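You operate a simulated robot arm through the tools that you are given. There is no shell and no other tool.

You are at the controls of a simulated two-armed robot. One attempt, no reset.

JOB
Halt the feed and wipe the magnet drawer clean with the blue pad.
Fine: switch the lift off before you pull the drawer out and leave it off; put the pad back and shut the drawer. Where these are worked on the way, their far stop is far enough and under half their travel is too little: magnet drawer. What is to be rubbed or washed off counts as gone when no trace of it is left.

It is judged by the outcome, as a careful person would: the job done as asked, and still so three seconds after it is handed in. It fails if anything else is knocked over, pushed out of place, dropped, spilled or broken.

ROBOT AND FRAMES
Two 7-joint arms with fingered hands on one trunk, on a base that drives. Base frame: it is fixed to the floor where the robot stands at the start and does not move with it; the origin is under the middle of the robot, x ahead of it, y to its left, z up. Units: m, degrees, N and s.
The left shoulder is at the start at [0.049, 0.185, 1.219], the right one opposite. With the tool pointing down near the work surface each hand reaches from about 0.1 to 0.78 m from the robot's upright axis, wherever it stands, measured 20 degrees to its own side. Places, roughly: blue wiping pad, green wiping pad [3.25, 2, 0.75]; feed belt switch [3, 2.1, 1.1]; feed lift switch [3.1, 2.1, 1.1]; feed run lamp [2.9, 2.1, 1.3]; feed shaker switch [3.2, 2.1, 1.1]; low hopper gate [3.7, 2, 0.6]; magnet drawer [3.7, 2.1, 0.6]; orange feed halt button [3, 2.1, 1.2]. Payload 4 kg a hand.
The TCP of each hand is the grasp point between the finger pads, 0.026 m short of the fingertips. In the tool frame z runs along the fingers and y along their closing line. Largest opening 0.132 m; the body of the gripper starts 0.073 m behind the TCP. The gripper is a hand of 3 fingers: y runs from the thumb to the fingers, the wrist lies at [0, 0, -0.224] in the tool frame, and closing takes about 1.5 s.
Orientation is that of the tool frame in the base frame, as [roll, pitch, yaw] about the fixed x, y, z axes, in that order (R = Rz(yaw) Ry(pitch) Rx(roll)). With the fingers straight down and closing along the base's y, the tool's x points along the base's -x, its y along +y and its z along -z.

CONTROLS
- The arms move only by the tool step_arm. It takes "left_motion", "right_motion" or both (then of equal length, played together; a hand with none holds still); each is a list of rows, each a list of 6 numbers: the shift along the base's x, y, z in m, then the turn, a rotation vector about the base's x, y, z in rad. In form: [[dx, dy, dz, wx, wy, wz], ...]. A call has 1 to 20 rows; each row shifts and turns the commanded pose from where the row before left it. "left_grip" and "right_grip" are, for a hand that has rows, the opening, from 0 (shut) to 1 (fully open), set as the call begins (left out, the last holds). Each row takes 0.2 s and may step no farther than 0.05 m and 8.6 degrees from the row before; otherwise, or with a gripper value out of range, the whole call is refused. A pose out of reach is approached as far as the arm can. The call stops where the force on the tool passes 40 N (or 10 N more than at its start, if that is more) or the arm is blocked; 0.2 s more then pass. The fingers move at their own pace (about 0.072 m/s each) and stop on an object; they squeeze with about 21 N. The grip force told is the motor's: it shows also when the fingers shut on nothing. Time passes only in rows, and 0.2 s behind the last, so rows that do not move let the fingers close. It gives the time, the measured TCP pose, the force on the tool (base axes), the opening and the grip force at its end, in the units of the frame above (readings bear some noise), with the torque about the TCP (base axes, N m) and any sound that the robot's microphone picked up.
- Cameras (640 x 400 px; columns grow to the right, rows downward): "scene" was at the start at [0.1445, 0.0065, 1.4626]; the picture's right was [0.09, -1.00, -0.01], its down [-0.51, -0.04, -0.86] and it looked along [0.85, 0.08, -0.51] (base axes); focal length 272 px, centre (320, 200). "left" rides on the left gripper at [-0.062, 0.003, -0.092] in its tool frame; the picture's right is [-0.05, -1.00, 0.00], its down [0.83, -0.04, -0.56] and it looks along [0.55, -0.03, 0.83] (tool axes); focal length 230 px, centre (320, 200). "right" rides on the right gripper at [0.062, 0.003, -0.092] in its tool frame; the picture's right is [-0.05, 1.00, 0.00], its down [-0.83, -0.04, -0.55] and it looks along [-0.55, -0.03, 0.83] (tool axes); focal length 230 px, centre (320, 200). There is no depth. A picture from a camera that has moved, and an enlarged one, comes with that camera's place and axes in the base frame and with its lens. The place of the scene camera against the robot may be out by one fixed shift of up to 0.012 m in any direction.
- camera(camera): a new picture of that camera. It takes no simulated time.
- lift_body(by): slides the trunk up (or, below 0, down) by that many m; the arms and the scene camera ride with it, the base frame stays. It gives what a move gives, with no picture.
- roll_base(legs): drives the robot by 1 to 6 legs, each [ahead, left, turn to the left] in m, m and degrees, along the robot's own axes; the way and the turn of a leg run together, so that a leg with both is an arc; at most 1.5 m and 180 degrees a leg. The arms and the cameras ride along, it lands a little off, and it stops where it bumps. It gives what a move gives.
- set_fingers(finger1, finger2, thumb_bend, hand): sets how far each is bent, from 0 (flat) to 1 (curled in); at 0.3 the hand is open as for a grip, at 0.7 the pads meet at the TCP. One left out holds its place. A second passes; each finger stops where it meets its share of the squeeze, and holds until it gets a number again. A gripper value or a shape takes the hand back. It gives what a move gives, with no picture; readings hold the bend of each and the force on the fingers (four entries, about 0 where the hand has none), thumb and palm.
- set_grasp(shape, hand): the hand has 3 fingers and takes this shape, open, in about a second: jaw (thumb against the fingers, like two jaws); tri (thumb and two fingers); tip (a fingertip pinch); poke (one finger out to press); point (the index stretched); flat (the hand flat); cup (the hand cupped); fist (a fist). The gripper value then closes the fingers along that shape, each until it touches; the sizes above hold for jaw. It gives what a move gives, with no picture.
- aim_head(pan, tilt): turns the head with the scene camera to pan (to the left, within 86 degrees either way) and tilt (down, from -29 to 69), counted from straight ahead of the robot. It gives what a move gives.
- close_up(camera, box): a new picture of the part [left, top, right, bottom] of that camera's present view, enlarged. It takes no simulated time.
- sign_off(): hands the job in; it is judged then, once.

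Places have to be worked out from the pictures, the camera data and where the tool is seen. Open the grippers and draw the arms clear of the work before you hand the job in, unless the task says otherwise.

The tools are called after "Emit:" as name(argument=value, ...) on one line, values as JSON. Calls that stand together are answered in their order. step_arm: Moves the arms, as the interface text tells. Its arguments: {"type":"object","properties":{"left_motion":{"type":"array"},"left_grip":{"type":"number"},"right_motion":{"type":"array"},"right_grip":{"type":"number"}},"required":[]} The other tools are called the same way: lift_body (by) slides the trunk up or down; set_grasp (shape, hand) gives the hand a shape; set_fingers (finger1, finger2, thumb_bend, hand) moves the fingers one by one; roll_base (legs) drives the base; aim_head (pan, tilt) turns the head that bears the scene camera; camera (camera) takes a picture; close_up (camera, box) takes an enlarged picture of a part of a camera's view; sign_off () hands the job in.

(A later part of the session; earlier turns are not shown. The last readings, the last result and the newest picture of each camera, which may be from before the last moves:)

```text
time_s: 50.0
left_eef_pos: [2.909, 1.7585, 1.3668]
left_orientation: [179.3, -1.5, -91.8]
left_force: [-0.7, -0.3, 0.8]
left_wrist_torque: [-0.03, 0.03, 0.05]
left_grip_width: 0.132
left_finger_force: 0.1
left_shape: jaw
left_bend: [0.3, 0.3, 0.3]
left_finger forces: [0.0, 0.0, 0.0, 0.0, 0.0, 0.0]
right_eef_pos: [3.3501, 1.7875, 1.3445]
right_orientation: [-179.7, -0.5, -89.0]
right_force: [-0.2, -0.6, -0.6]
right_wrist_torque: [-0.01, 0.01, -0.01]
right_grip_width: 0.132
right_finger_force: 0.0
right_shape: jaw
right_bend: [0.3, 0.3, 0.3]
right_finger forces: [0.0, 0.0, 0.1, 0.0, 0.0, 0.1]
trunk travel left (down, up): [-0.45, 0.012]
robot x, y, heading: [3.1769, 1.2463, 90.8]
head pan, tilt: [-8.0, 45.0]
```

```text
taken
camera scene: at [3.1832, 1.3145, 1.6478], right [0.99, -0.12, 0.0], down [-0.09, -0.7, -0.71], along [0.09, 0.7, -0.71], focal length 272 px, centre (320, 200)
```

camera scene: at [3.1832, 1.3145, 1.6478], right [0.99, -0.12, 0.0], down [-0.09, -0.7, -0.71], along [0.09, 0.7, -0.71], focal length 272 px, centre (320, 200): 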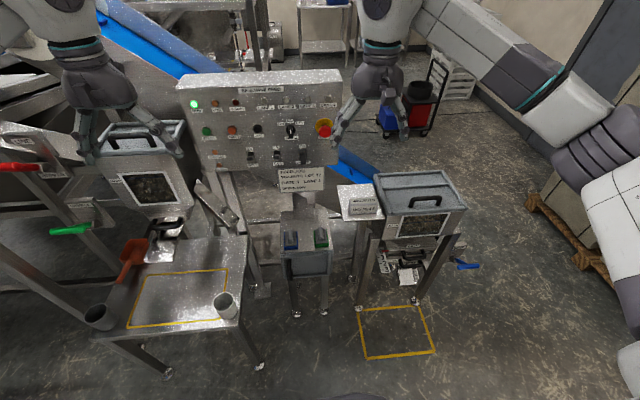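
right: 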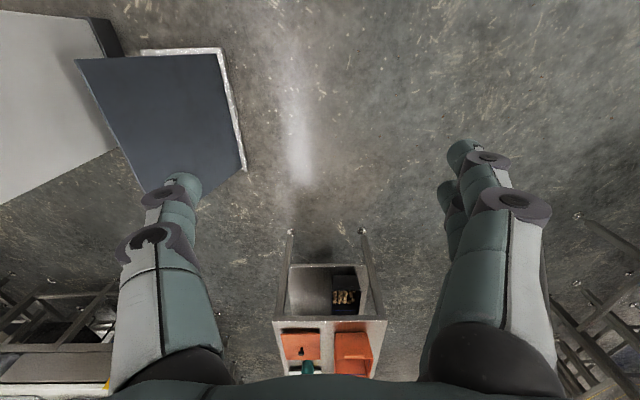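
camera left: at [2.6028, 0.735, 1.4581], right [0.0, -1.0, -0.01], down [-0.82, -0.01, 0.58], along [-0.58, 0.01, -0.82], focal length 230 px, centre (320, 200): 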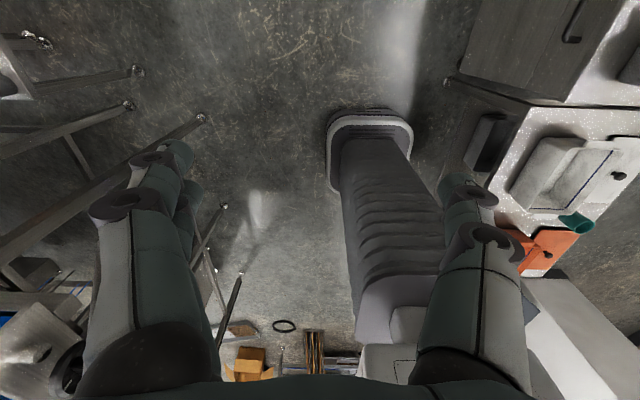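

BELT and LIFT stand up (ON), SHAKER down (OFF); the lift toggle is at about (3.136, 2.09, 1.10). I turn the left hand so that its fingers point to the panel (+y), staying clear of it.

Emit:
step_arm(left_motion=[[0.005, 0.0, -0.005, 0.1428, 0, 0], [0.005, 0.0, -0.005, 0.1428, 0, 0], [0.005, 0.0, -0.005, 0.1428, 0, 0], [0.005, 0.0, -0.005, 0.1428, 0, 0], [0.005, 0.0, -0.005, 0.1428, 0, 0], [0.005, 0.0, -0.005, 0.1428, 0, 0], [0.005, 0.0, -0.005, 0.1428, 0, 0], [0.005, 0.0, -0.005, 0.1428, 0, 0], [0.005, 0.0, -0.005, 0.1428, 0, 0], [0.005, 0.0, -0.005, 0.1428, 0, 0], [0.005, 0.0, -0.005, 0.1428, 0, 0]])

Emit:
set_grasp(hand="left", shape="poke")

Emit:
camera(camera="left")

Emit:
camera(camera="scene")

```text
time_s: 52.5
left_eef_pos: [2.9558, 1.7584, 1.3217]
left_orientation: [172.7, 74.8, -97.0]
left_force: [0.5, -0.1, -0.3]
left_wrist_torque: [-0.02, 0.0, -0.01]
left_grip_width: 0.132
left_finger_force: 0.0
left_shape: jaw
left_bend: [0.3, 0.3, 0.3]
left_finger forces: [0.0, 0.1, 0.0, 0.0, 0.0, 0.1]
left hand out of reach, approached as far as the arm can: row 10, 11
right_eef_pos: [3.3508, 1.7875, 1.3453]
right_orientation: [-179.8, -0.4, -89.0]
right_force: [-0.4, -0.4, -0.6]
right_wrist_torque: [-0.03, -0.03, 0.0]
right_grip_width: 0.1318
right_finger_force: 0.1
right_shape: jaw
right_bend: [0.3, 0.3, 0.3]
right_finger forces: [0.0, 0.1, 0.0, 0.0, 0.0, 0.0]
trunk travel left (down, up): [-0.45, 0.012]
robot x, y, heading: [3.1777, 1.2483, 90.9]
head pan, tilt: [-8.0, 45.0]
```

```text
time_s: 53.4
left_eef_pos: [2.956, 1.7578, 1.3212]
left_orientation: [172.5, 74.7, -97.0]
left_force: [0.3, 0.8, -1.2]
left_wrist_torque: [0.0, 0.0, 0.02]
left_grip_width: 0.0
left_finger_force: 0.0
left_shape: poke
left_bend: [1.0, 1.0, 0.45]
left_finger forces: [0.1, 0.0, 0.0, 0.0, 0.0, 0.0]
right_eef_pos: [3.3503, 1.7869, 1.3457]
right_orientation: [-179.8, -0.4, -89.0]
right_force: [-0.4, 0.5, 0.3]
right_wrist_torque: [-0.02, -0.01, 0.02]
right_grip_width: 0.1321
right_finger_force: 0.1
right_shape: jaw
right_bend: [0.3, 0.3, 0.3]
right_finger forces: [0.0, 0.1, 0.1, 0.1, 0.0, 0.0]
trunk travel left (down, up): [-0.45, 0.012]
robot x, y, heading: [3.1823, 1.2447, 91.0]
head pan, tilt: [-8.0, 45.0]
```

```text
taken
camera left: at [2.955, 1.684, 1.4044], right [1.0, 0.02, 0.02], down [0.02, -0.75, -0.66], along [0.0, 0.66, -0.75], focal length 230 px, centre (320, 200)
```

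left: 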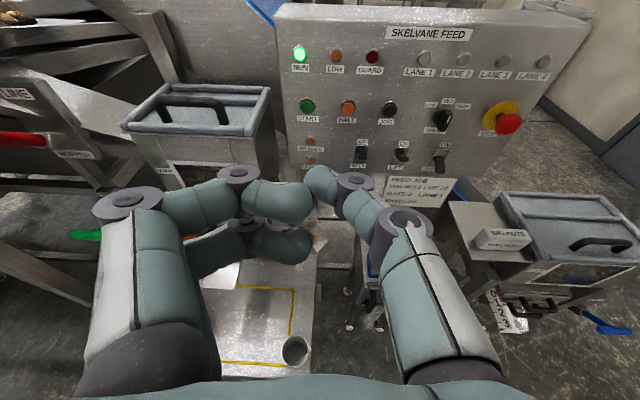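

```text
taken
camera scene: at [3.1831, 1.3137, 1.6478], right [0.99, -0.12, 0.0], down [-0.09, -0.7, -0.71], along [0.09, 0.7, -0.71], focal length 272 px, centre (320, 200)
```

scene: 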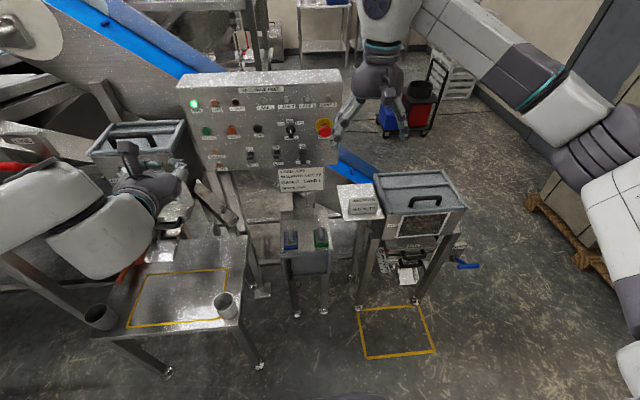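

In the poke shape the thumb is the finger stretched out, with its tip about 0.025 m ahead of the TCP near the centre line. I move to a pre-press place 0.05 m short of the halt button while leveling the hand.

Emit:
step_arm(left_motion=[[0.0054, 0.027, -0.0134, 0.0295, 0, 0], [0.0054, 0.027, -0.0134, 0.0295, 0, 0], [0.0054, 0.027, -0.0134, 0.0295, 0, 0], [0.0054, 0.027, -0.0134, 0.0295, 0, 0], [0.0054, 0.027, -0.0134, 0.0295, 0, 0], [0.0054, 0.027, -0.0134, 0.0295, 0, 0], [0.0054, 0.027, -0.0134, 0.0295, 0, 0], [0.0054, 0.027, -0.0134, 0.0295, 0, 0], [0.0054, 0.027, -0.0134, 0.0295, 0, 0]])

Emit:
camera(camera="left")

Emit:
camera(camera="scene")

```text
time_s: 55.4
left_eef_pos: [3.0822, 1.9561, 1.2516]
left_orientation: [164.6, 86.8, -106.6]
left_force: [0.1, -0.3, 0.8]
left_wrist_torque: [-0.01, -0.01, -0.05]
left_grip_width: 0.0004
left_finger_force: 0.1
left_shape: poke
left_bend: [1.0, 1.0, 0.45]
left_finger forces: [0.0, 0.0, 0.1, 0.1, 0.0, 0.1]
left hand out of reach, approached as far as the arm can: row 1, 2, 5, 6, 7, 8, 9
right_eef_pos: [3.3502, 1.7893, 1.3438]
right_orientation: [-179.8, -0.6, -89.0]
right_force: [0.4, 0.1, -0.9]
right_wrist_torque: [-0.02, 0.02, -0.01]
right_grip_width: 0.1317
right_finger_force: 0.2
right_shape: jaw
right_bend: [0.3, 0.3, 0.3]
right_finger forces: [0.0, 0.1, 0.1, 0.0, 0.0, 0.1]
trunk travel left (down, up): [-0.45, 0.012]
robot x, y, heading: [3.1807, 1.2439, 90.8]
head pan, tilt: [-8.0, 45.0]
```

```text
taken
camera left: at [3.0773, 1.8652, 1.3183], right [1.0, -0.02, 0.04], down [0.02, -0.6, -0.8], along [0.04, 0.8, -0.6], focal length 230 px, centre (320, 200)
```

left: 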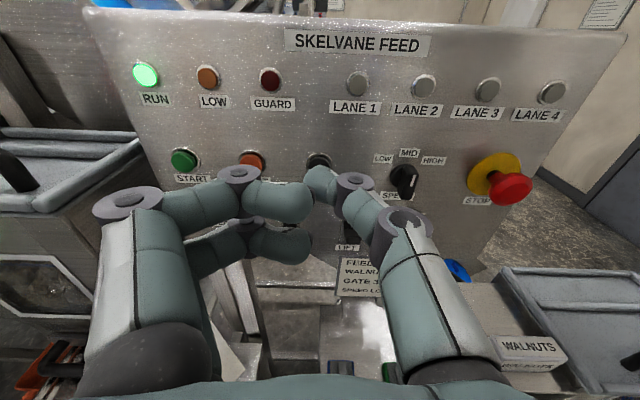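

```text
taken
camera scene: at [3.1834, 1.3155, 1.6476], right [0.99, -0.12, 0.0], down [-0.09, -0.7, -0.71], along [0.09, 0.7, -0.71], focal length 272 px, centre (320, 200)
```

scene: 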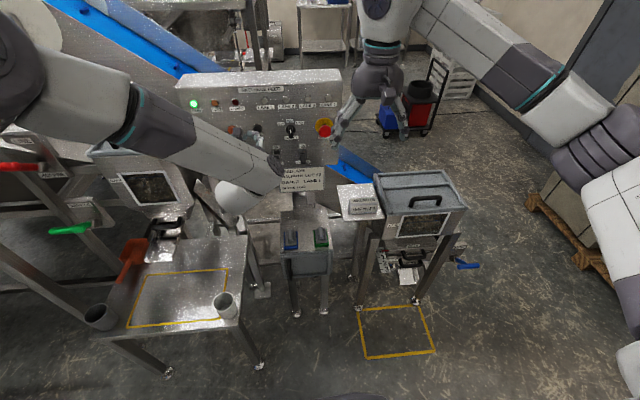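

The arm is too folded here and fell short of the commanded place (TCP at 3.08, 1.956, 1.252). I back the base off 0.2 m and 0.1 m right and lower the trunk 0.2 m, so the arm can reach more naturally forward.

Emit:
roll_base(legs=[[-0.22, 0.0, 0.0], [0.0, -0.1, 0.0]])

Emit:
lift_body(by=-0.2)

Emit:
camera(camera="left")

```text
time_s: 57.8
left_eef_pos: [3.1773, 1.7327, 1.2509]
left_orientation: [168.0, 86.9, -103.1]
left_force: [-0.2, -0.4, -0.1]
left_wrist_torque: [-0.04, -0.01, -0.02]
left_grip_width: 0.0
left_finger_force: 0.0
left_shape: poke
left_bend: [1.0, 1.0, 0.45]
left_finger forces: [0.0, 0.1, 0.1, 0.0, 0.0, 0.0]
right_eef_pos: [3.4455, 1.5673, 1.3469]
right_orientation: [-179.4, -0.5, -89.0]
right_force: [-0.7, -0.1, -0.3]
right_wrist_torque: [0.0, -0.01, 0.02]
right_grip_width: 0.132
right_finger_force: 0.1
right_shape: jaw
right_bend: [0.3, 0.3, 0.3]
right_finger forces: [0.0, 0.1, 0.0, 0.0, 0.1, 0.1]
trunk travel left (down, up): [-0.45, 0.012]
robot x, y, heading: [3.2803, 1.024, 90.9]
head pan, tilt: [-8.0, 45.0]
```

```text
time_s: 60.0
left_eef_pos: [3.1804, 1.7337, 1.0535]
left_orientation: [164.4, 86.9, -106.7]
left_force: [-0.9, 0.2, 0.3]
left_wrist_torque: [-0.02, -0.03, -0.03]
left_grip_width: 0.0
left_finger_force: 0.1
left_shape: poke
left_bend: [1.0, 1.0, 0.45]
left_finger forces: [0.0, 0.0, 0.0, 0.0, 0.1, 0.1]
right_eef_pos: [3.4504, 1.5668, 1.1461]
right_orientation: [-179.8, -0.5, -89.0]
right_force: [0.1, -0.3, -1.3]
right_wrist_torque: [-0.04, 0.02, 0.0]
right_grip_width: 0.1319
right_finger_force: 0.2
right_shape: jaw
right_bend: [0.3, 0.3, 0.3]
right_finger forces: [0.1, 0.0, 0.1, 0.1, 0.0, 0.1]
trunk travel left (down, up): [-0.25, 0.212]
robot x, y, heading: [3.2789, 1.0263, 90.9]
head pan, tilt: [-8.0, 45.0]
```

```text
taken
camera left: at [3.1769, 1.6425, 1.1196], right [1.0, -0.02, 0.04], down [0.02, -0.6, -0.8], along [0.04, 0.8, -0.6], focal length 230 px, centre (320, 200)
```

left: 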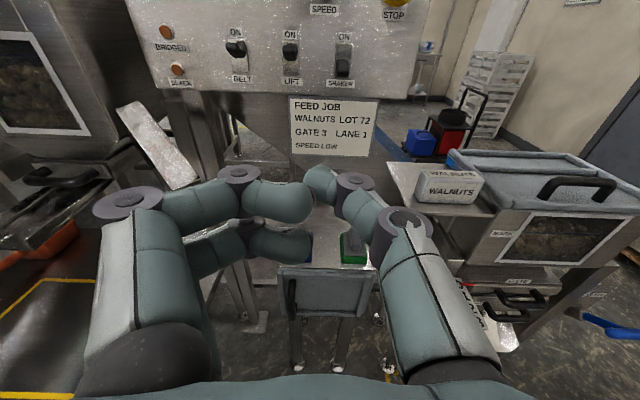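

The hand is at (3.18, 1.734, 1.054), pointing forward. I move it up and left toward the line of the halt button, still far from the panel, to check that the arm follows.

Emit:
step_arm(left_motion=[[-0.02, 0.02, 0.018, 0, 0, 0], [-0.02, 0.02, 0.018, 0, 0, 0], [-0.02, 0.02, 0.018, 0, 0, 0], [-0.02, 0.02, 0.018, 0, 0, 0], [-0.02, 0.02, 0.018, 0, 0, 0], [-0.02, 0.02, 0.018, 0, 0, 0], [-0.02, 0.02, 0.018, 0, 0, 0], [-0.02, 0.02, 0.018, 0, 0, 0]])

Emit:
camera(camera="left")

Emit:
camera(camera="scene")

```text
time_s: 61.8
left_eef_pos: [3.1111, 1.8189, 1.1408]
left_orientation: [165.4, 86.5, -105.2]
left_force: [0.0, -1.3, -0.6]
left_wrist_torque: [0.01, 0.0, -0.01]
left_grip_width: 0.0
left_finger_force: 0.0
left_shape: poke
left_bend: [1.0, 1.0, 0.45]
left_finger forces: [0.0, 0.0, 0.0, 0.1, 0.1, 0.1]
left hand out of reach, approached as far as the arm can: row 2, 3, 4, 5, 6, 7, 8
right_eef_pos: [3.4499, 1.5667, 1.1456]
right_orientation: [-179.8, -0.4, -88.9]
right_force: [0.4, 0.2, -0.5]
right_wrist_torque: [-0.01, 0.03, 0.03]
right_grip_width: 0.1318
right_finger_force: 0.0
right_shape: jaw
right_bend: [0.3, 0.3, 0.3]
right_finger forces: [0.0, 0.0, 0.1, 0.1, 0.0, 0.1]
trunk travel left (down, up): [-0.25, 0.212]
robot x, y, heading: [3.2809, 1.0236, 90.6]
head pan, tilt: [-8.0, 45.0]
```

```text
taken
camera left: at [3.1067, 1.7285, 1.2085], right [1.0, -0.01, 0.04], down [0.02, -0.6, -0.8], along [0.03, 0.8, -0.6], focal length 230 px, centre (320, 200)
```

left: 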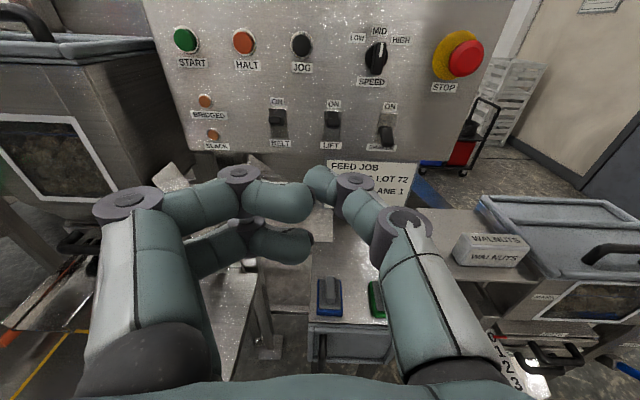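

```text
taken
camera scene: at [3.2837, 1.1558, 1.4324], right [0.99, -0.12, 0.02], down [-0.09, -0.78, -0.62], along [0.09, 0.61, -0.78], focal length 272 px, centre (320, 200)
```

scene: 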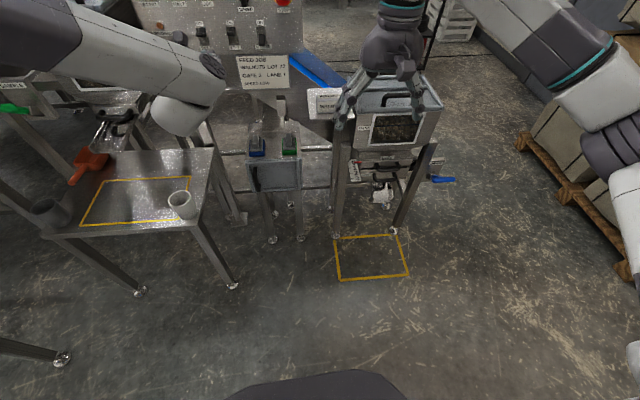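

The arm lags because the hand is nearly in line with the forearm (wrist straight). I tilt the hand about 35° downward, which should free the wrist, and keep clear of the panel.

Emit:
step_arm(left_motion=[[0, 0, 0.01, -0.13, 0, 0], [0, 0, 0.01, -0.13, 0, 0], [0, 0, 0.01, -0.13, 0, 0], [0, 0, 0.01, -0.13, 0, 0], [0, 0, 0.01, -0.08, 0, 0]])

Emit:
camera(camera="left")

```text
time_s: 63.0
left_eef_pos: [3.1093, 1.8193, 1.1916]
left_orientation: [180.0, 52.5, -91.4]
left_force: [0.0, 0.6, -0.1]
left_wrist_torque: [-0.03, 0.03, -0.02]
left_grip_width: 0.0
left_finger_force: 0.0
left_shape: poke
left_bend: [1.0, 1.0, 0.45]
left_finger forces: [0.0, 0.0, 0.0, 0.0, 0.1, 0.0]
right_eef_pos: [3.4499, 1.567, 1.1442]
right_orientation: [-179.7, -0.5, -89.0]
right_force: [-0.3, 0.5, 0.8]
right_wrist_torque: [0.01, 0.01, 0.0]
right_grip_width: 0.1319
right_finger_force: 0.0
right_shape: jaw
right_bend: [0.3, 0.3, 0.3]
right_finger forces: [0.0, 0.0, 0.1, 0.0, 0.1, 0.0]
trunk travel left (down, up): [-0.25, 0.212]
robot x, y, heading: [3.2778, 1.0264, 90.8]
head pan, tilt: [-8.0, 45.0]
```

```text
taken
camera left: at [3.1051, 1.7821, 1.2967], right [1.0, 0.01, 0.04], down [0.02, -0.95, -0.32], along [0.04, 0.32, -0.95], focal length 230 px, centre (320, 200)
```

left: 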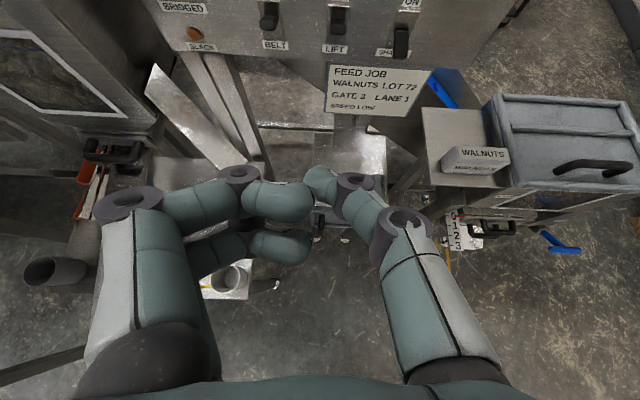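

The arm follows again (TCP 3.109, 1.819, 1.192, hand tilted 37° down). I move to about 0.05 m short of the halt button with slightly less tilt, in small steps.

Emit:
step_arm(left_motion=[[-0.015, 0.028, 0.003, 0.03, 0, 0], [-0.015, 0.028, 0.003, 0.03, 0, 0], [-0.015, 0.028, 0.003, 0.03, 0, 0], [-0.015, 0.028, 0.003, 0.03, 0, 0], [-0.015, 0.028, 0.003, 0.03, 0, 0], [-0.015, 0.028, 0.003, 0.03, 0, 0], [-0.014, 0.028, 0.003, 0.03, 0, 0]])

Emit:
camera(camera="left")

Emit:
aim_head(pan=15, tilt=15)

Emit:
camera(camera="scene")

```text
time_s: 64.6
left_eef_pos: [3.0193, 1.9808, 1.2013]
left_orientation: [179.0, 63.9, -92.3]
left_force: [0.9, 0.0, -0.4]
left_wrist_torque: [-0.04, 0.0, 0.03]
left_grip_width: 0.0
left_finger_force: 0.1
left_shape: poke
left_bend: [1.0, 1.0, 0.45]
left_finger forces: [0.0, 0.1, 0.0, 0.0, 0.0, 0.0]
left hand out of reach, approached as far as the arm can: row 6, 7
right_eef_pos: [3.4509, 1.5678, 1.1451]
right_orientation: [-179.8, -0.7, -89.0]
right_force: [0.3, 0.4, 0.1]
right_wrist_torque: [0.0, 0.01, 0.01]
right_grip_width: 0.1319
right_finger_force: 0.0
right_shape: jaw
right_bend: [0.3, 0.3, 0.3]
right_finger forces: [0.0, 0.0, 0.0, 0.1, 0.1, 0.0]
trunk travel left (down, up): [-0.25, 0.212]
robot x, y, heading: [3.2815, 1.022, 91.1]
head pan, tilt: [-8.0, 45.0]
```

```text
taken
camera left: at [3.0155, 1.9231, 1.2974], right [1.0, 0.0, 0.04], down [0.02, -0.86, -0.5], along [0.03, 0.5, -0.86], focal length 230 px, centre (320, 200)
```

left: 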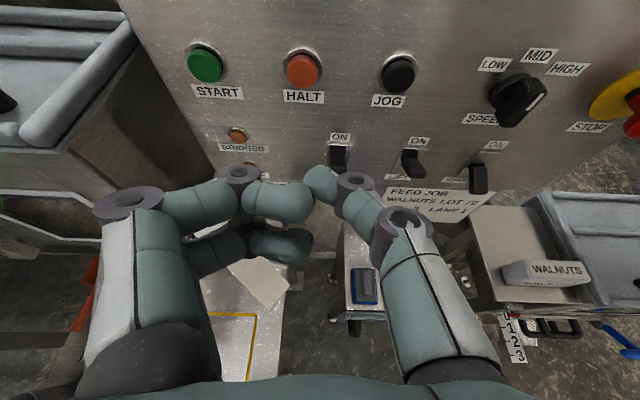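

```text
time_s: 65.5
left_eef_pos: [3.0185, 1.9802, 1.2021]
left_orientation: [179.3, 64.0, -92.1]
left_force: [0.4, -0.1, 0.2]
left_wrist_torque: [-0.02, 0.03, 0.0]
left_grip_width: 0.0
left_finger_force: 0.1
left_shape: poke
left_bend: [1.0, 1.0, 0.45]
left_finger forces: [0.0, 0.1, 0.0, 0.0, 0.1, 0.0]
right_eef_pos: [3.4499, 1.5661, 1.1447]
right_orientation: [-179.7, -0.5, -88.9]
right_force: [0.3, -0.3, -0.4]
right_wrist_torque: [0.01, 0.01, -0.01]
right_grip_width: 0.1319
right_finger_force: 0.1
right_shape: jaw
right_bend: [0.3, 0.3, 0.3]
right_finger forces: [0.0, 0.0, 0.1, 0.0, 0.1, 0.0]
trunk travel left (down, up): [-0.25, 0.212]
robot x, y, heading: [3.2814, 1.0247, 90.9]
head pan, tilt: [15.0, 15.0]
```

```text
taken
camera scene: at [3.2479, 1.1703, 1.4777], right [0.96, 0.27, -0.03], down [0.07, -0.36, -0.93], along [-0.26, 0.89, -0.37], focal length 272 px, centre (320, 200)
```

scene: 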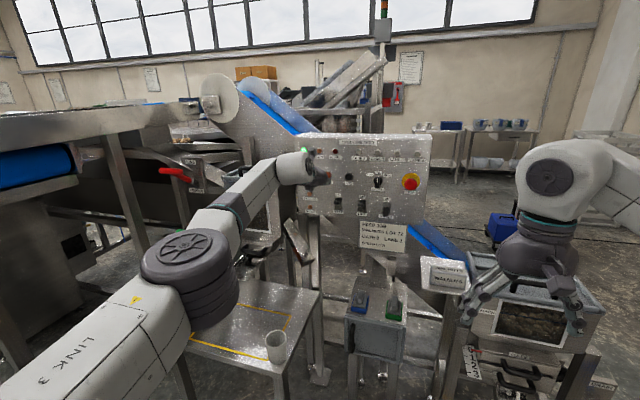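

The arm is now stretched to its limit. I pull the hand back 0.13 m and bring the base 0.13 m closer, so I have reach in reserve; the hand camera puts the halt button at (3.006, 2.10, 1.195).

Emit:
step_arm(left_motion=[[0, -0.03, 0.004, 0, 0, 0], [0, -0.03, 0.004, 0, 0, 0], [0, -0.03, 0.004, 0, 0, 0], [0, -0.03, 0.004, 0, 0, 0], [0, -0.02, 0.004, 0, 0, 0]])

Emit:
roll_base(legs=[[0.13, 0.0, -0.5]])

Emit:
camera(camera="left")

```text
time_s: 66.7
left_eef_pos: [3.0182, 1.8393, 1.2222]
left_orientation: [179.1, 64.6, -92.1]
left_force: [0.1, 0.0, -0.4]
left_wrist_torque: [0.03, 0.0, 0.03]
left_grip_width: 0.0002
left_finger_force: 0.2
left_shape: poke
left_bend: [1.0, 1.0, 0.45]
left_finger forces: [0.0, 0.0, 0.0, 0.0, 0.0, 0.0]
right_eef_pos: [3.4502, 1.5676, 1.1453]
right_orientation: [-179.8, -0.4, -88.9]
right_force: [-0.8, -0.1, 0.9]
right_wrist_torque: [0.02, 0.02, -0.03]
right_grip_width: 0.1319
right_finger_force: 0.1
right_shape: jaw
right_bend: [0.3, 0.3, 0.3]
right_finger forces: [0.0, 0.0, 0.0, 0.0, 0.0, 0.0]
trunk travel left (down, up): [-0.25, 0.212]
robot x, y, heading: [3.2805, 1.0261, 90.8]
head pan, tilt: [15.0, 15.0]
```

```text
time_s: 68.0
left_eef_pos: [3.0227, 1.9683, 1.2222]
left_orientation: [179.2, 64.7, -92.6]
left_force: [-0.2, -0.8, -0.3]
left_wrist_torque: [0.01, -0.01, 0.01]
left_grip_width: 0.0
left_finger_force: 0.1
left_shape: poke
left_bend: [1.0, 1.0, 0.45]
left_finger forces: [0.0, 0.0, 0.0, 0.0, 0.0, 0.1]
right_eef_pos: [3.4525, 1.692, 1.1457]
right_orientation: [-179.8, -0.4, -89.3]
right_force: [0.2, -0.2, 0.2]
right_wrist_torque: [-0.04, -0.01, 0.0]
right_grip_width: 0.1316
right_finger_force: 0.0
right_shape: jaw
right_bend: [0.3, 0.3, 0.3]
right_finger forces: [0.1, 0.0, 0.1, 0.1, 0.0, 0.0]
trunk travel left (down, up): [-0.25, 0.212]
robot x, y, heading: [3.2762, 1.152, 90.7]
head pan, tilt: [15.0, 15.0]
```

```text
taken
camera left: at [3.0177, 1.9101, 1.3186], right [1.0, -0.01, 0.04], down [0.01, -0.86, -0.51], along [0.04, 0.51, -0.86], focal length 230 px, centre (320, 200)
```

left: 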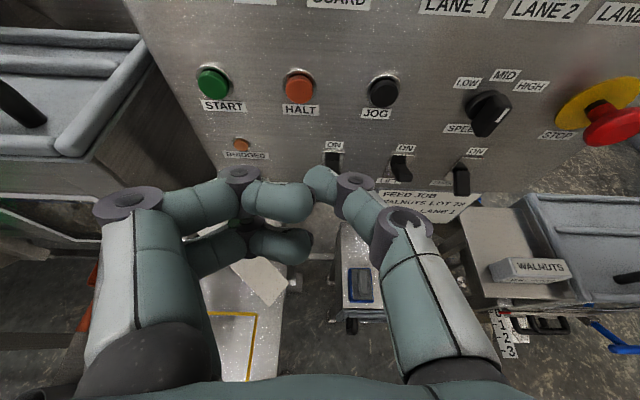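

The hand follows now. I move to about 0.03 m short of the halt button, aligned in x and z, and check from the camera.

Emit:
step_arm(left_motion=[[-0.006, 0.019, -0.005, 0, 0, 0], [-0.006, 0.019, -0.005, 0, 0, 0], [-0.004, 0.019, -0.005, 0, 0, 0], [0, 0.018, -0.001, 0, 0, 0]])

Emit:
camera(camera="left")

Emit:
close_up(camera="scene", box=[250, 100, 450, 260])

```text
time_s: 69.0
left_eef_pos: [3.0081, 2.0462, 1.2068]
left_orientation: [179.2, 64.5, -92.6]
left_force: [0.1, -0.4, -1.6]
left_wrist_torque: [0.01, 0.01, 0.04]
left_grip_width: 0.0
left_finger_force: 0.0
left_shape: poke
left_bend: [1.0, 1.0, 0.45]
left_finger forces: [0.0, 0.0, 0.0, 0.0, 0.0, 0.0]
right_eef_pos: [3.4534, 1.6944, 1.1459]
right_orientation: [-179.7, -0.5, -89.3]
right_force: [-0.2, 0.2, 0.2]
right_wrist_torque: [-0.01, 0.0, 0.0]
right_grip_width: 0.1322
right_finger_force: 0.0
right_shape: jaw
right_bend: [0.3, 0.3, 0.3]
right_finger forces: [0.1, 0.0, 0.0, 0.0, 0.0, 0.0]
trunk travel left (down, up): [-0.25, 0.212]
robot x, y, heading: [3.2776, 1.1517, 90.5]
head pan, tilt: [15.0, 15.0]
```

```text
taken
camera left: at [3.0022, 1.9868, 1.3027], right [1.0, -0.01, 0.04], down [0.01, -0.86, -0.51], along [0.04, 0.51, -0.86], focal length 230 px, centre (320, 200)
```

left: 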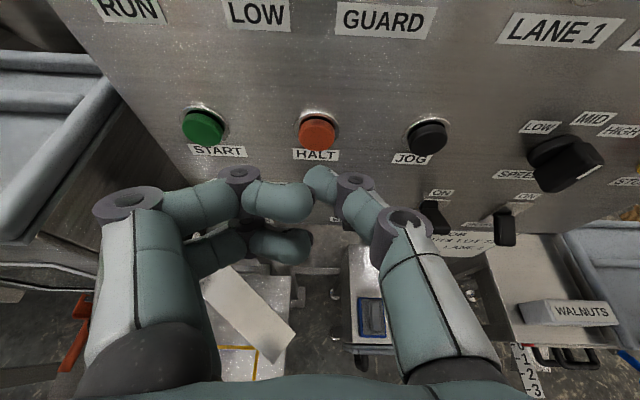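

```text
2.50 times, centred on (350, 180) of scene
camera zoom: at [3.248, 1.2989, 1.4778], right [0.96, 0.26, -0.03], down [0.07, -0.36, -0.93], along [-0.26, 0.89, -0.37], focal length 680 px, centre (245, 250)
```

zoom: 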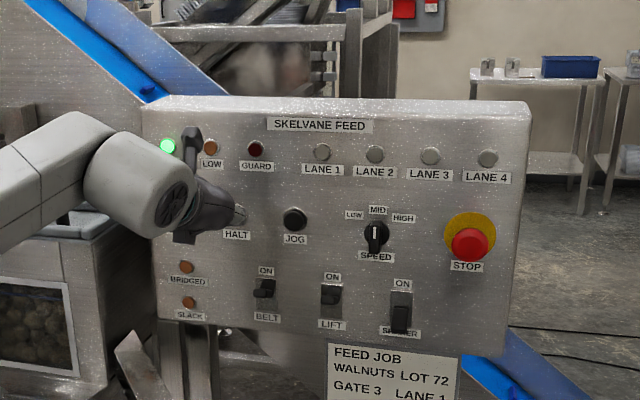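

The thumb tip is at about (3.008, 2.07, 1.196), in line with the orange HALT button. I press straight in with small steps; the call stops itself at 40 N.

Emit:
step_arm(left_motion=[[-0.002, 0.012, -0.001, 0, 0, 0], [0, 0.01, 0, 0, 0, 0], [0, 0.008, 0, 0, 0, 0], [0, 0.006, 0, 0, 0, 0], [0, 0.005, 0, 0, 0, 0]])

Emit:
camera(camera="left")

Emit:
camera(camera="scene")

```text
time_s: 70.2
left_eef_pos: [3.0045, 2.0847, 1.2055]
left_orientation: [179.2, 64.7, -92.5]
left_force: [0.0, -2.6, 0.0]
left_wrist_torque: [0.02, 0.01, 0.01]
left_grip_width: 0.0
left_finger_force: 0.1
left_shape: poke
left_bend: [1.0, 1.0, 0.45]
left_finger forces: [0.0, 0.1, 0.0, 0.1, 1.8, 0.0]
right_eef_pos: [3.453, 1.6936, 1.1467]
right_orientation: [-179.7, -0.4, -89.4]
right_force: [1.2, -0.6, 0.6]
right_wrist_torque: [-0.01, 0.02, -0.02]
right_grip_width: 0.1318
right_finger_force: 0.2
right_shape: jaw
right_bend: [0.3, 0.3, 0.3]
right_finger forces: [0.0, 0.0, 0.1, 0.0, 0.2, 0.1]
trunk travel left (down, up): [-0.25, 0.212]
robot x, y, heading: [3.2765, 1.151, 90.8]
head pan, tilt: [15.0, 15.0]
heard: click
```

```text
taken
camera left: at [2.9999, 2.0267, 1.301], right [1.0, -0.01, 0.04], down [0.01, -0.86, -0.51], along [0.04, 0.51, -0.86], focal length 230 px, centre (320, 200)
```

left: 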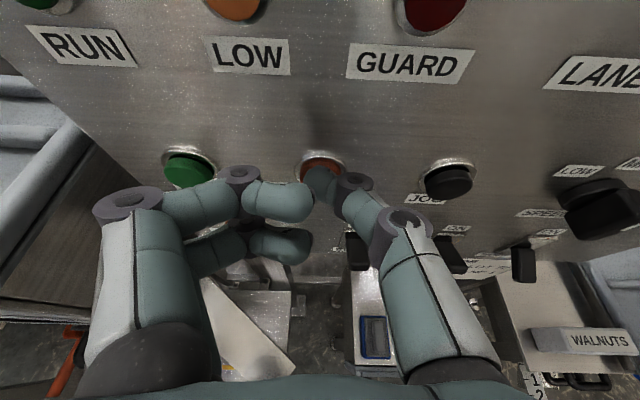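

```text
taken
camera scene: at [3.2476, 1.2979, 1.4779], right [0.96, 0.26, -0.03], down [0.07, -0.36, -0.93], along [-0.26, 0.89, -0.36], focal length 272 px, centre (320, 200)
```

scene: 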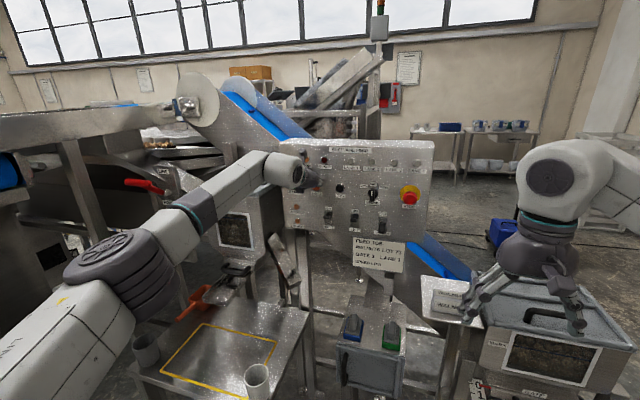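

A click was heard and the run lamp looks dark now. I pull the finger back and take enlarged views of the lamp and the toggles.

Emit:
step_arm(left_motion=[[0, -0.02, 0, 0, 0, 0], [0, -0.03, 0.01, 0, 0, 0], [0.0, -0.03, 0.01, 0, 0, 0]])

Emit:
close_up(camera="scene", box=[270, 140, 450, 250])

Emit:
close_up(camera="scene", box=[310, 190, 400, 246])

Emit:
camera(camera="left")

```text
time_s: 71.0
left_eef_pos: [3.0062, 2.0052, 1.2252]
left_orientation: [179.2, 64.6, -92.6]
left_force: [0.3, -0.1, 0.6]
left_wrist_torque: [-0.03, 0.02, -0.02]
left_grip_width: 0.0
left_finger_force: 0.0
left_shape: poke
left_bend: [1.0, 1.0, 0.45]
left_finger forces: [0.1, 0.0, 0.1, 0.1, 0.0, 0.0]
right_eef_pos: [3.452, 1.6927, 1.1464]
right_orientation: [-179.7, -0.3, -89.3]
right_force: [0.9, -1.4, 0.0]
right_wrist_torque: [-0.01, 0.0, -0.01]
right_grip_width: 0.1321
right_finger_force: 0.1
right_shape: jaw
right_bend: [0.3, 0.3, 0.3]
right_finger forces: [0.0, 0.0, 0.1, 0.0, 0.0, 0.0]
trunk travel left (down, up): [-0.25, 0.212]
robot x, y, heading: [3.2762, 1.151, 90.5]
head pan, tilt: [15.0, 15.0]
```

```text
3.56 times, centred on (360, 195) of scene
camera zoom: at [3.247, 1.2977, 1.4779], right [0.96, 0.26, -0.03], down [0.07, -0.36, -0.93], along [-0.26, 0.9, -0.36], focal length 967 px, centre (178, 218)
```

zoom: 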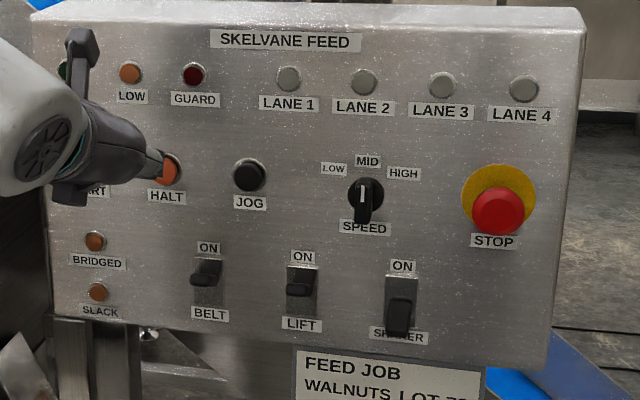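

```text
7.11 times, centred on (355, 218) of scene
camera zoom: at [3.247, 1.2977, 1.4779], right [0.96, 0.26, -0.03], down [0.07, -0.36, -0.93], along [-0.26, 0.9, -0.36], focal length 1934 px, centre (71, 72)
```

zoom: 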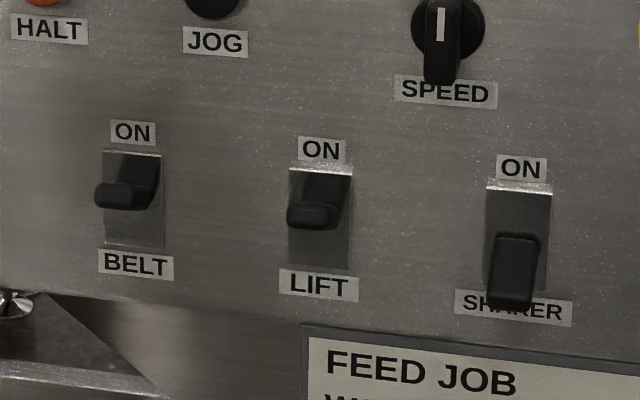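

```text
taken
camera left: at [3.0009, 1.9471, 1.3213], right [1.0, -0.01, 0.04], down [0.01, -0.86, -0.51], along [0.04, 0.51, -0.86], focal length 230 px, centre (320, 200)
```

left: 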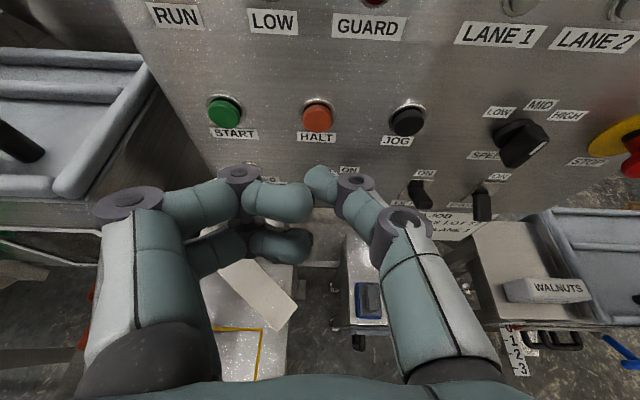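

The run lamp is out, so the feed is halted. The LIFT lever points up and out at x ≈ 3.13, tip about z ≈ 1.10, y ≈ 2.083; I move the finger sideways in front of and above it, still clear of the panel.

Emit:
step_arm(left_motion=[[0.0248, 0, -0.013, 0, 0, 0], [0.0248, 0, -0.013, 0, 0, 0], [0.0248, 0, -0.013, 0, 0, 0], [0.0248, 0, -0.013, 0, 0, 0], [0.0248, 0, -0.013, 0, 0, 0]])

Emit:
camera(camera="left")

Emit:
close_up(camera="scene", box=[270, 140, 450, 250])

```text
time_s: 72.2
left_eef_pos: [3.1301, 2.0054, 1.1591]
left_orientation: [179.2, 64.5, -92.5]
left_force: [0.0, 0.3, 0.2]
left_wrist_torque: [0.0, -0.01, -0.01]
left_grip_width: 0.0001
left_finger_force: 0.1
left_shape: poke
left_bend: [1.0, 1.0, 0.45]
left_finger forces: [0.0, 0.0, 0.0, 0.0, 0.0, 0.0]
right_eef_pos: [3.4536, 1.6934, 1.145]
right_orientation: [-179.7, -0.5, -89.3]
right_force: [0.6, 0.3, -1.2]
right_wrist_torque: [0.02, -0.01, 0.01]
right_grip_width: 0.1321
right_finger_force: 0.0
right_shape: jaw
right_bend: [0.3, 0.3, 0.3]
right_finger forces: [0.0, 0.0, 0.0, 0.0, 0.0, 0.1]
trunk travel left (down, up): [-0.25, 0.212]
robot x, y, heading: [3.2743, 1.1572, 90.4]
head pan, tilt: [15.0, 15.0]
```

```text
taken
camera left: at [3.1245, 1.9469, 1.2554], right [1.0, -0.01, 0.04], down [0.01, -0.86, -0.51], along [0.04, 0.51, -0.86], focal length 230 px, centre (320, 200)
```

left: 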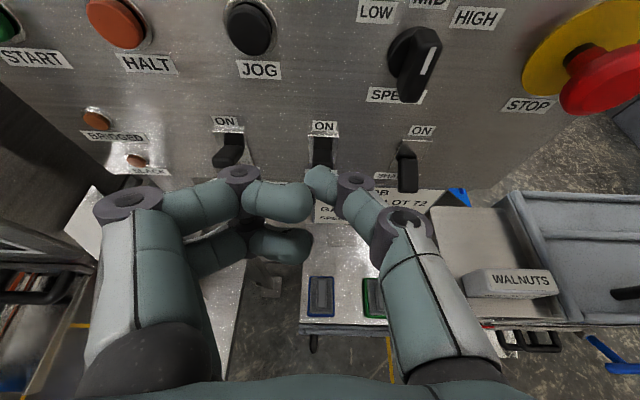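

```text
3.56 times, centred on (360, 195) of scene
camera zoom: at [3.2483, 1.299, 1.4777], right [0.96, 0.26, -0.03], down [0.07, -0.36, -0.93], along [-0.26, 0.89, -0.37], focal length 967 px, centre (178, 218)
```

zoom: 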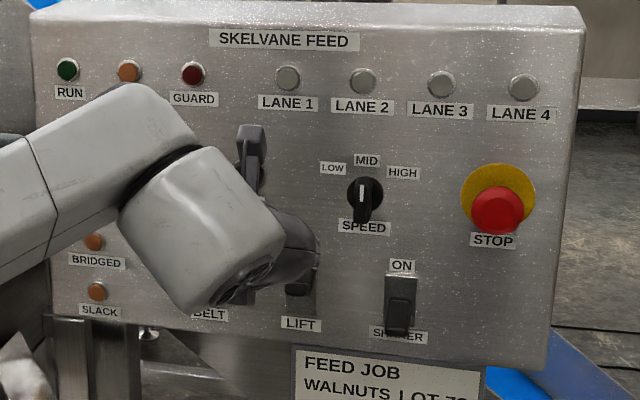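

The run lamp is clearly dark, and the thumb tip is in line with the LIFT lever in x. I move in above the lever, then press down along the panel.

Emit:
step_arm(left_motion=[[0.001, 0.02, -0.003, 0, 0, 0], [0.001, 0.02, -0.003, 0, 0, 0], [0.0, 0.02, -0.003, 0, 0, 0]])

Emit:
camera(camera="left")

Emit:
close_up(camera="scene", box=[310, 180, 400, 246])

```text
time_s: 73.0
left_eef_pos: [3.1309, 2.0661, 1.1507]
left_orientation: [179.0, 64.6, -92.6]
left_force: [0.3, -0.8, 0.0]
left_wrist_torque: [0.03, -0.01, 0.01]
left_grip_width: 0.0
left_finger_force: 0.0
left_shape: poke
left_bend: [1.0, 1.0, 0.45]
left_finger forces: [0.0, 0.0, 0.1, 0.1, 0.0, 0.1]
right_eef_pos: [3.4538, 1.6935, 1.1453]
right_orientation: [-179.8, -0.5, -89.4]
right_force: [0.6, 0.0, -0.4]
right_wrist_torque: [-0.03, -0.01, -0.01]
right_grip_width: 0.1319
right_finger_force: 0.1
right_shape: jaw
right_bend: [0.3, 0.3, 0.3]
right_finger forces: [0.0, 0.0, 0.1, 0.0, 0.0, 0.0]
trunk travel left (down, up): [-0.25, 0.212]
robot x, y, heading: [3.2754, 1.1527, 90.5]
head pan, tilt: [15.0, 15.0]
```

```text
taken
camera left: at [3.1258, 2.0073, 1.2462], right [1.0, -0.01, 0.04], down [0.01, -0.86, -0.51], along [0.04, 0.51, -0.86], focal length 230 px, centre (320, 200)
```

left: 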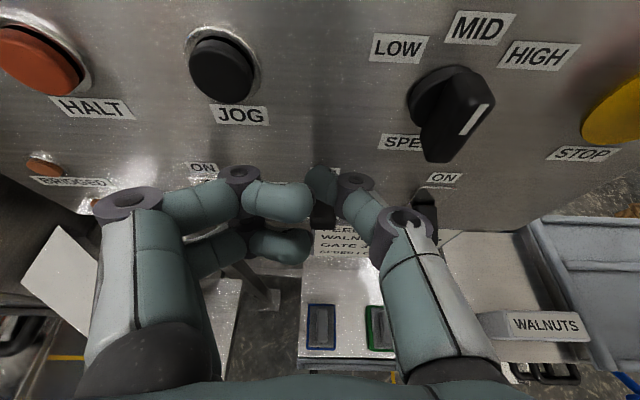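

```text
6.06 times, centred on (355, 213) of scene
camera zoom: at [3.2479, 1.299, 1.4777], right [0.96, 0.26, -0.03], down [0.07, -0.36, -0.93], along [-0.26, 0.89, -0.37], focal length 1648 px, centre (108, 121)
```

zoom: 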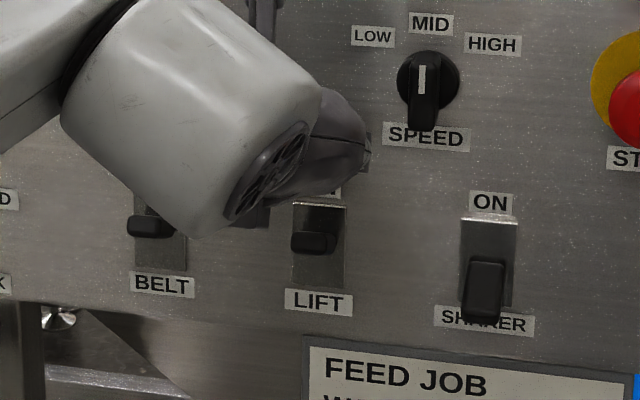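

The thumb tip is now above the lever, which shows just below it. I press down slowly about 0.08 m in small steps.

Emit:
step_arm(left_motion=[[0, 0, -0.012, 0, 0, 0], [0, 0, -0.012, 0, 0, 0], [0, 0, -0.01, 0, 0, 0], [0, 0, -0.01, 0, 0, 0], [0, 0, -0.01, 0, 0, 0], [0, 0, -0.01, 0, 0, 0]])

Emit:
camera(camera="left")

Emit:
close_up(camera="scene", box=[310, 180, 400, 246])

```text
time_s: 74.4
left_eef_pos: [3.1297, 2.0654, 1.0858]
left_orientation: [179.1, 64.6, -92.6]
left_force: [-0.3, -0.1, -0.5]
left_wrist_torque: [0.03, 0.0, -0.04]
left_grip_width: 0.0
left_finger_force: 0.0
left_shape: poke
left_bend: [1.0, 1.0, 0.45]
left_finger forces: [0.0, 0.1, 0.0, 0.1, 0.0, 0.1]
right_eef_pos: [3.453, 1.6946, 1.1443]
right_orientation: [-179.8, -0.5, -89.3]
right_force: [0.4, 0.2, 0.0]
right_wrist_torque: [0.03, 0.01, -0.02]
right_grip_width: 0.1315
right_finger_force: 0.1
right_shape: jaw
right_bend: [0.3, 0.3, 0.3]
right_finger forces: [0.1, 0.0, 0.0, 0.0, 0.0, 0.1]
trunk travel left (down, up): [-0.25, 0.212]
robot x, y, heading: [3.2765, 1.1515, 90.5]
head pan, tilt: [15.0, 15.0]
```

```text
taken
camera left: at [3.1255, 2.007, 1.1817], right [1.0, -0.01, 0.04], down [0.01, -0.86, -0.51], along [0.04, 0.51, -0.86], focal length 230 px, centre (320, 200)
```

left: 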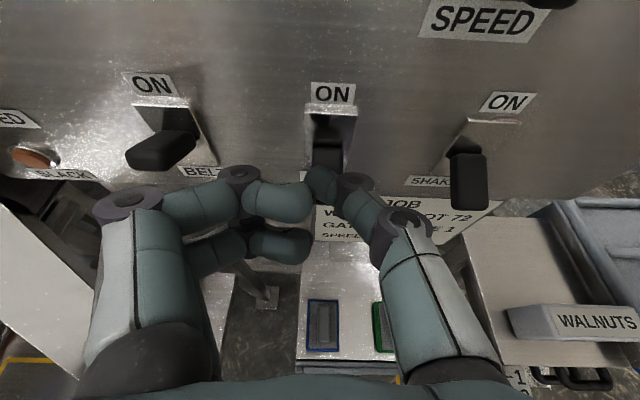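

```text
6.06 times, centred on (355, 213) of scene
camera zoom: at [3.2473, 1.2989, 1.4777], right [0.96, 0.26, -0.03], down [0.07, -0.36, -0.93], along [-0.26, 0.89, -0.37], focal length 1648 px, centre (108, 121)
```

zoom: 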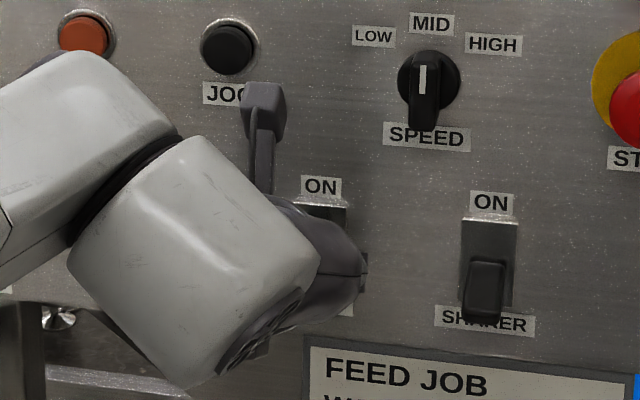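

No click was reported, so I back the hand out to see whether the lever moved.

Emit:
step_arm(left_motion=[[0, -0.02, 0.0, 0, 0, 0], [0, -0.03, 0.0, 0, 0, 0], [-0.02, -0.03, 0.02, 0, 0, 0], [-0.03, 0, 0.03, 0, 0, 0], [-0.03, 0, 0.03, 0, 0, 0]])

Emit:
camera(camera="left")

Emit:
close_up(camera="scene", box=[310, 180, 400, 246])

```text
time_s: 75.6
left_eef_pos: [3.0495, 1.9853, 1.1669]
left_orientation: [179.1, 64.7, -92.5]
left_force: [0.0, 0.1, -0.2]
left_wrist_torque: [0.03, -0.03, 0.02]
left_grip_width: 0.0
left_finger_force: 0.1
left_shape: poke
left_bend: [1.0, 1.0, 0.45]
left_finger forces: [0.0, 0.0, 0.0, 0.0, 0.0, 0.0]
right_eef_pos: [3.4533, 1.6935, 1.1448]
right_orientation: [-179.7, -0.3, -89.3]
right_force: [0.4, -0.3, -0.1]
right_wrist_torque: [-0.01, 0.01, 0.02]
right_grip_width: 0.132
right_finger_force: 0.0
right_shape: jaw
right_bend: [0.3, 0.3, 0.3]
right_finger forces: [0.0, 0.1, 0.1, 0.0, 0.0, 0.1]
trunk travel left (down, up): [-0.25, 0.212]
robot x, y, heading: [3.281, 1.1462, 90.5]
head pan, tilt: [15.0, 15.0]
```

```text
taken
camera left: at [3.0439, 1.9265, 1.2635], right [1.0, -0.01, 0.04], down [0.01, -0.86, -0.51], along [0.04, 0.51, -0.86], focal length 230 px, centre (320, 200)
```

left: 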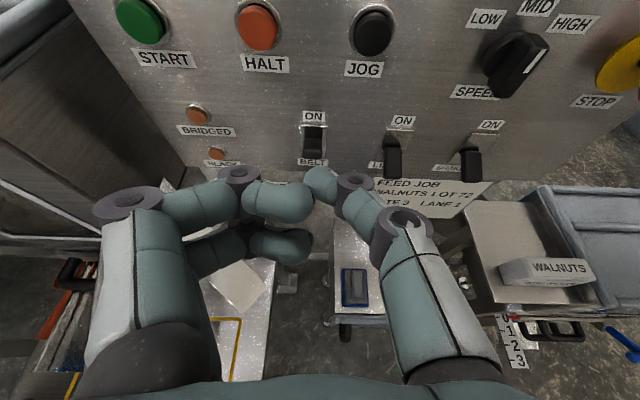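

```text
6.06 times, centred on (355, 213) of scene
camera zoom: at [3.2465, 1.2979, 1.4779], right [0.96, 0.26, -0.03], down [0.07, -0.36, -0.93], along [-0.26, 0.89, -0.36], focal length 1648 px, centre (108, 121)
```

zoom: 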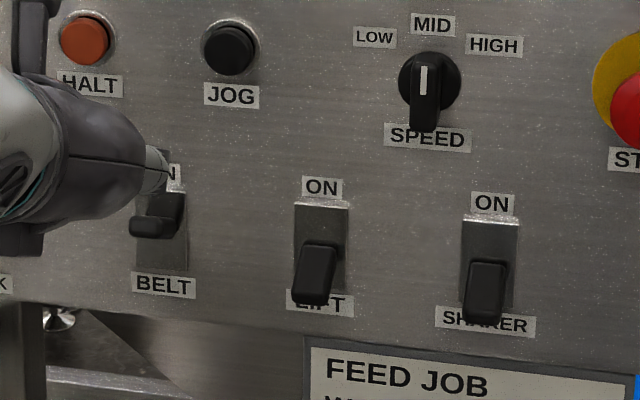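

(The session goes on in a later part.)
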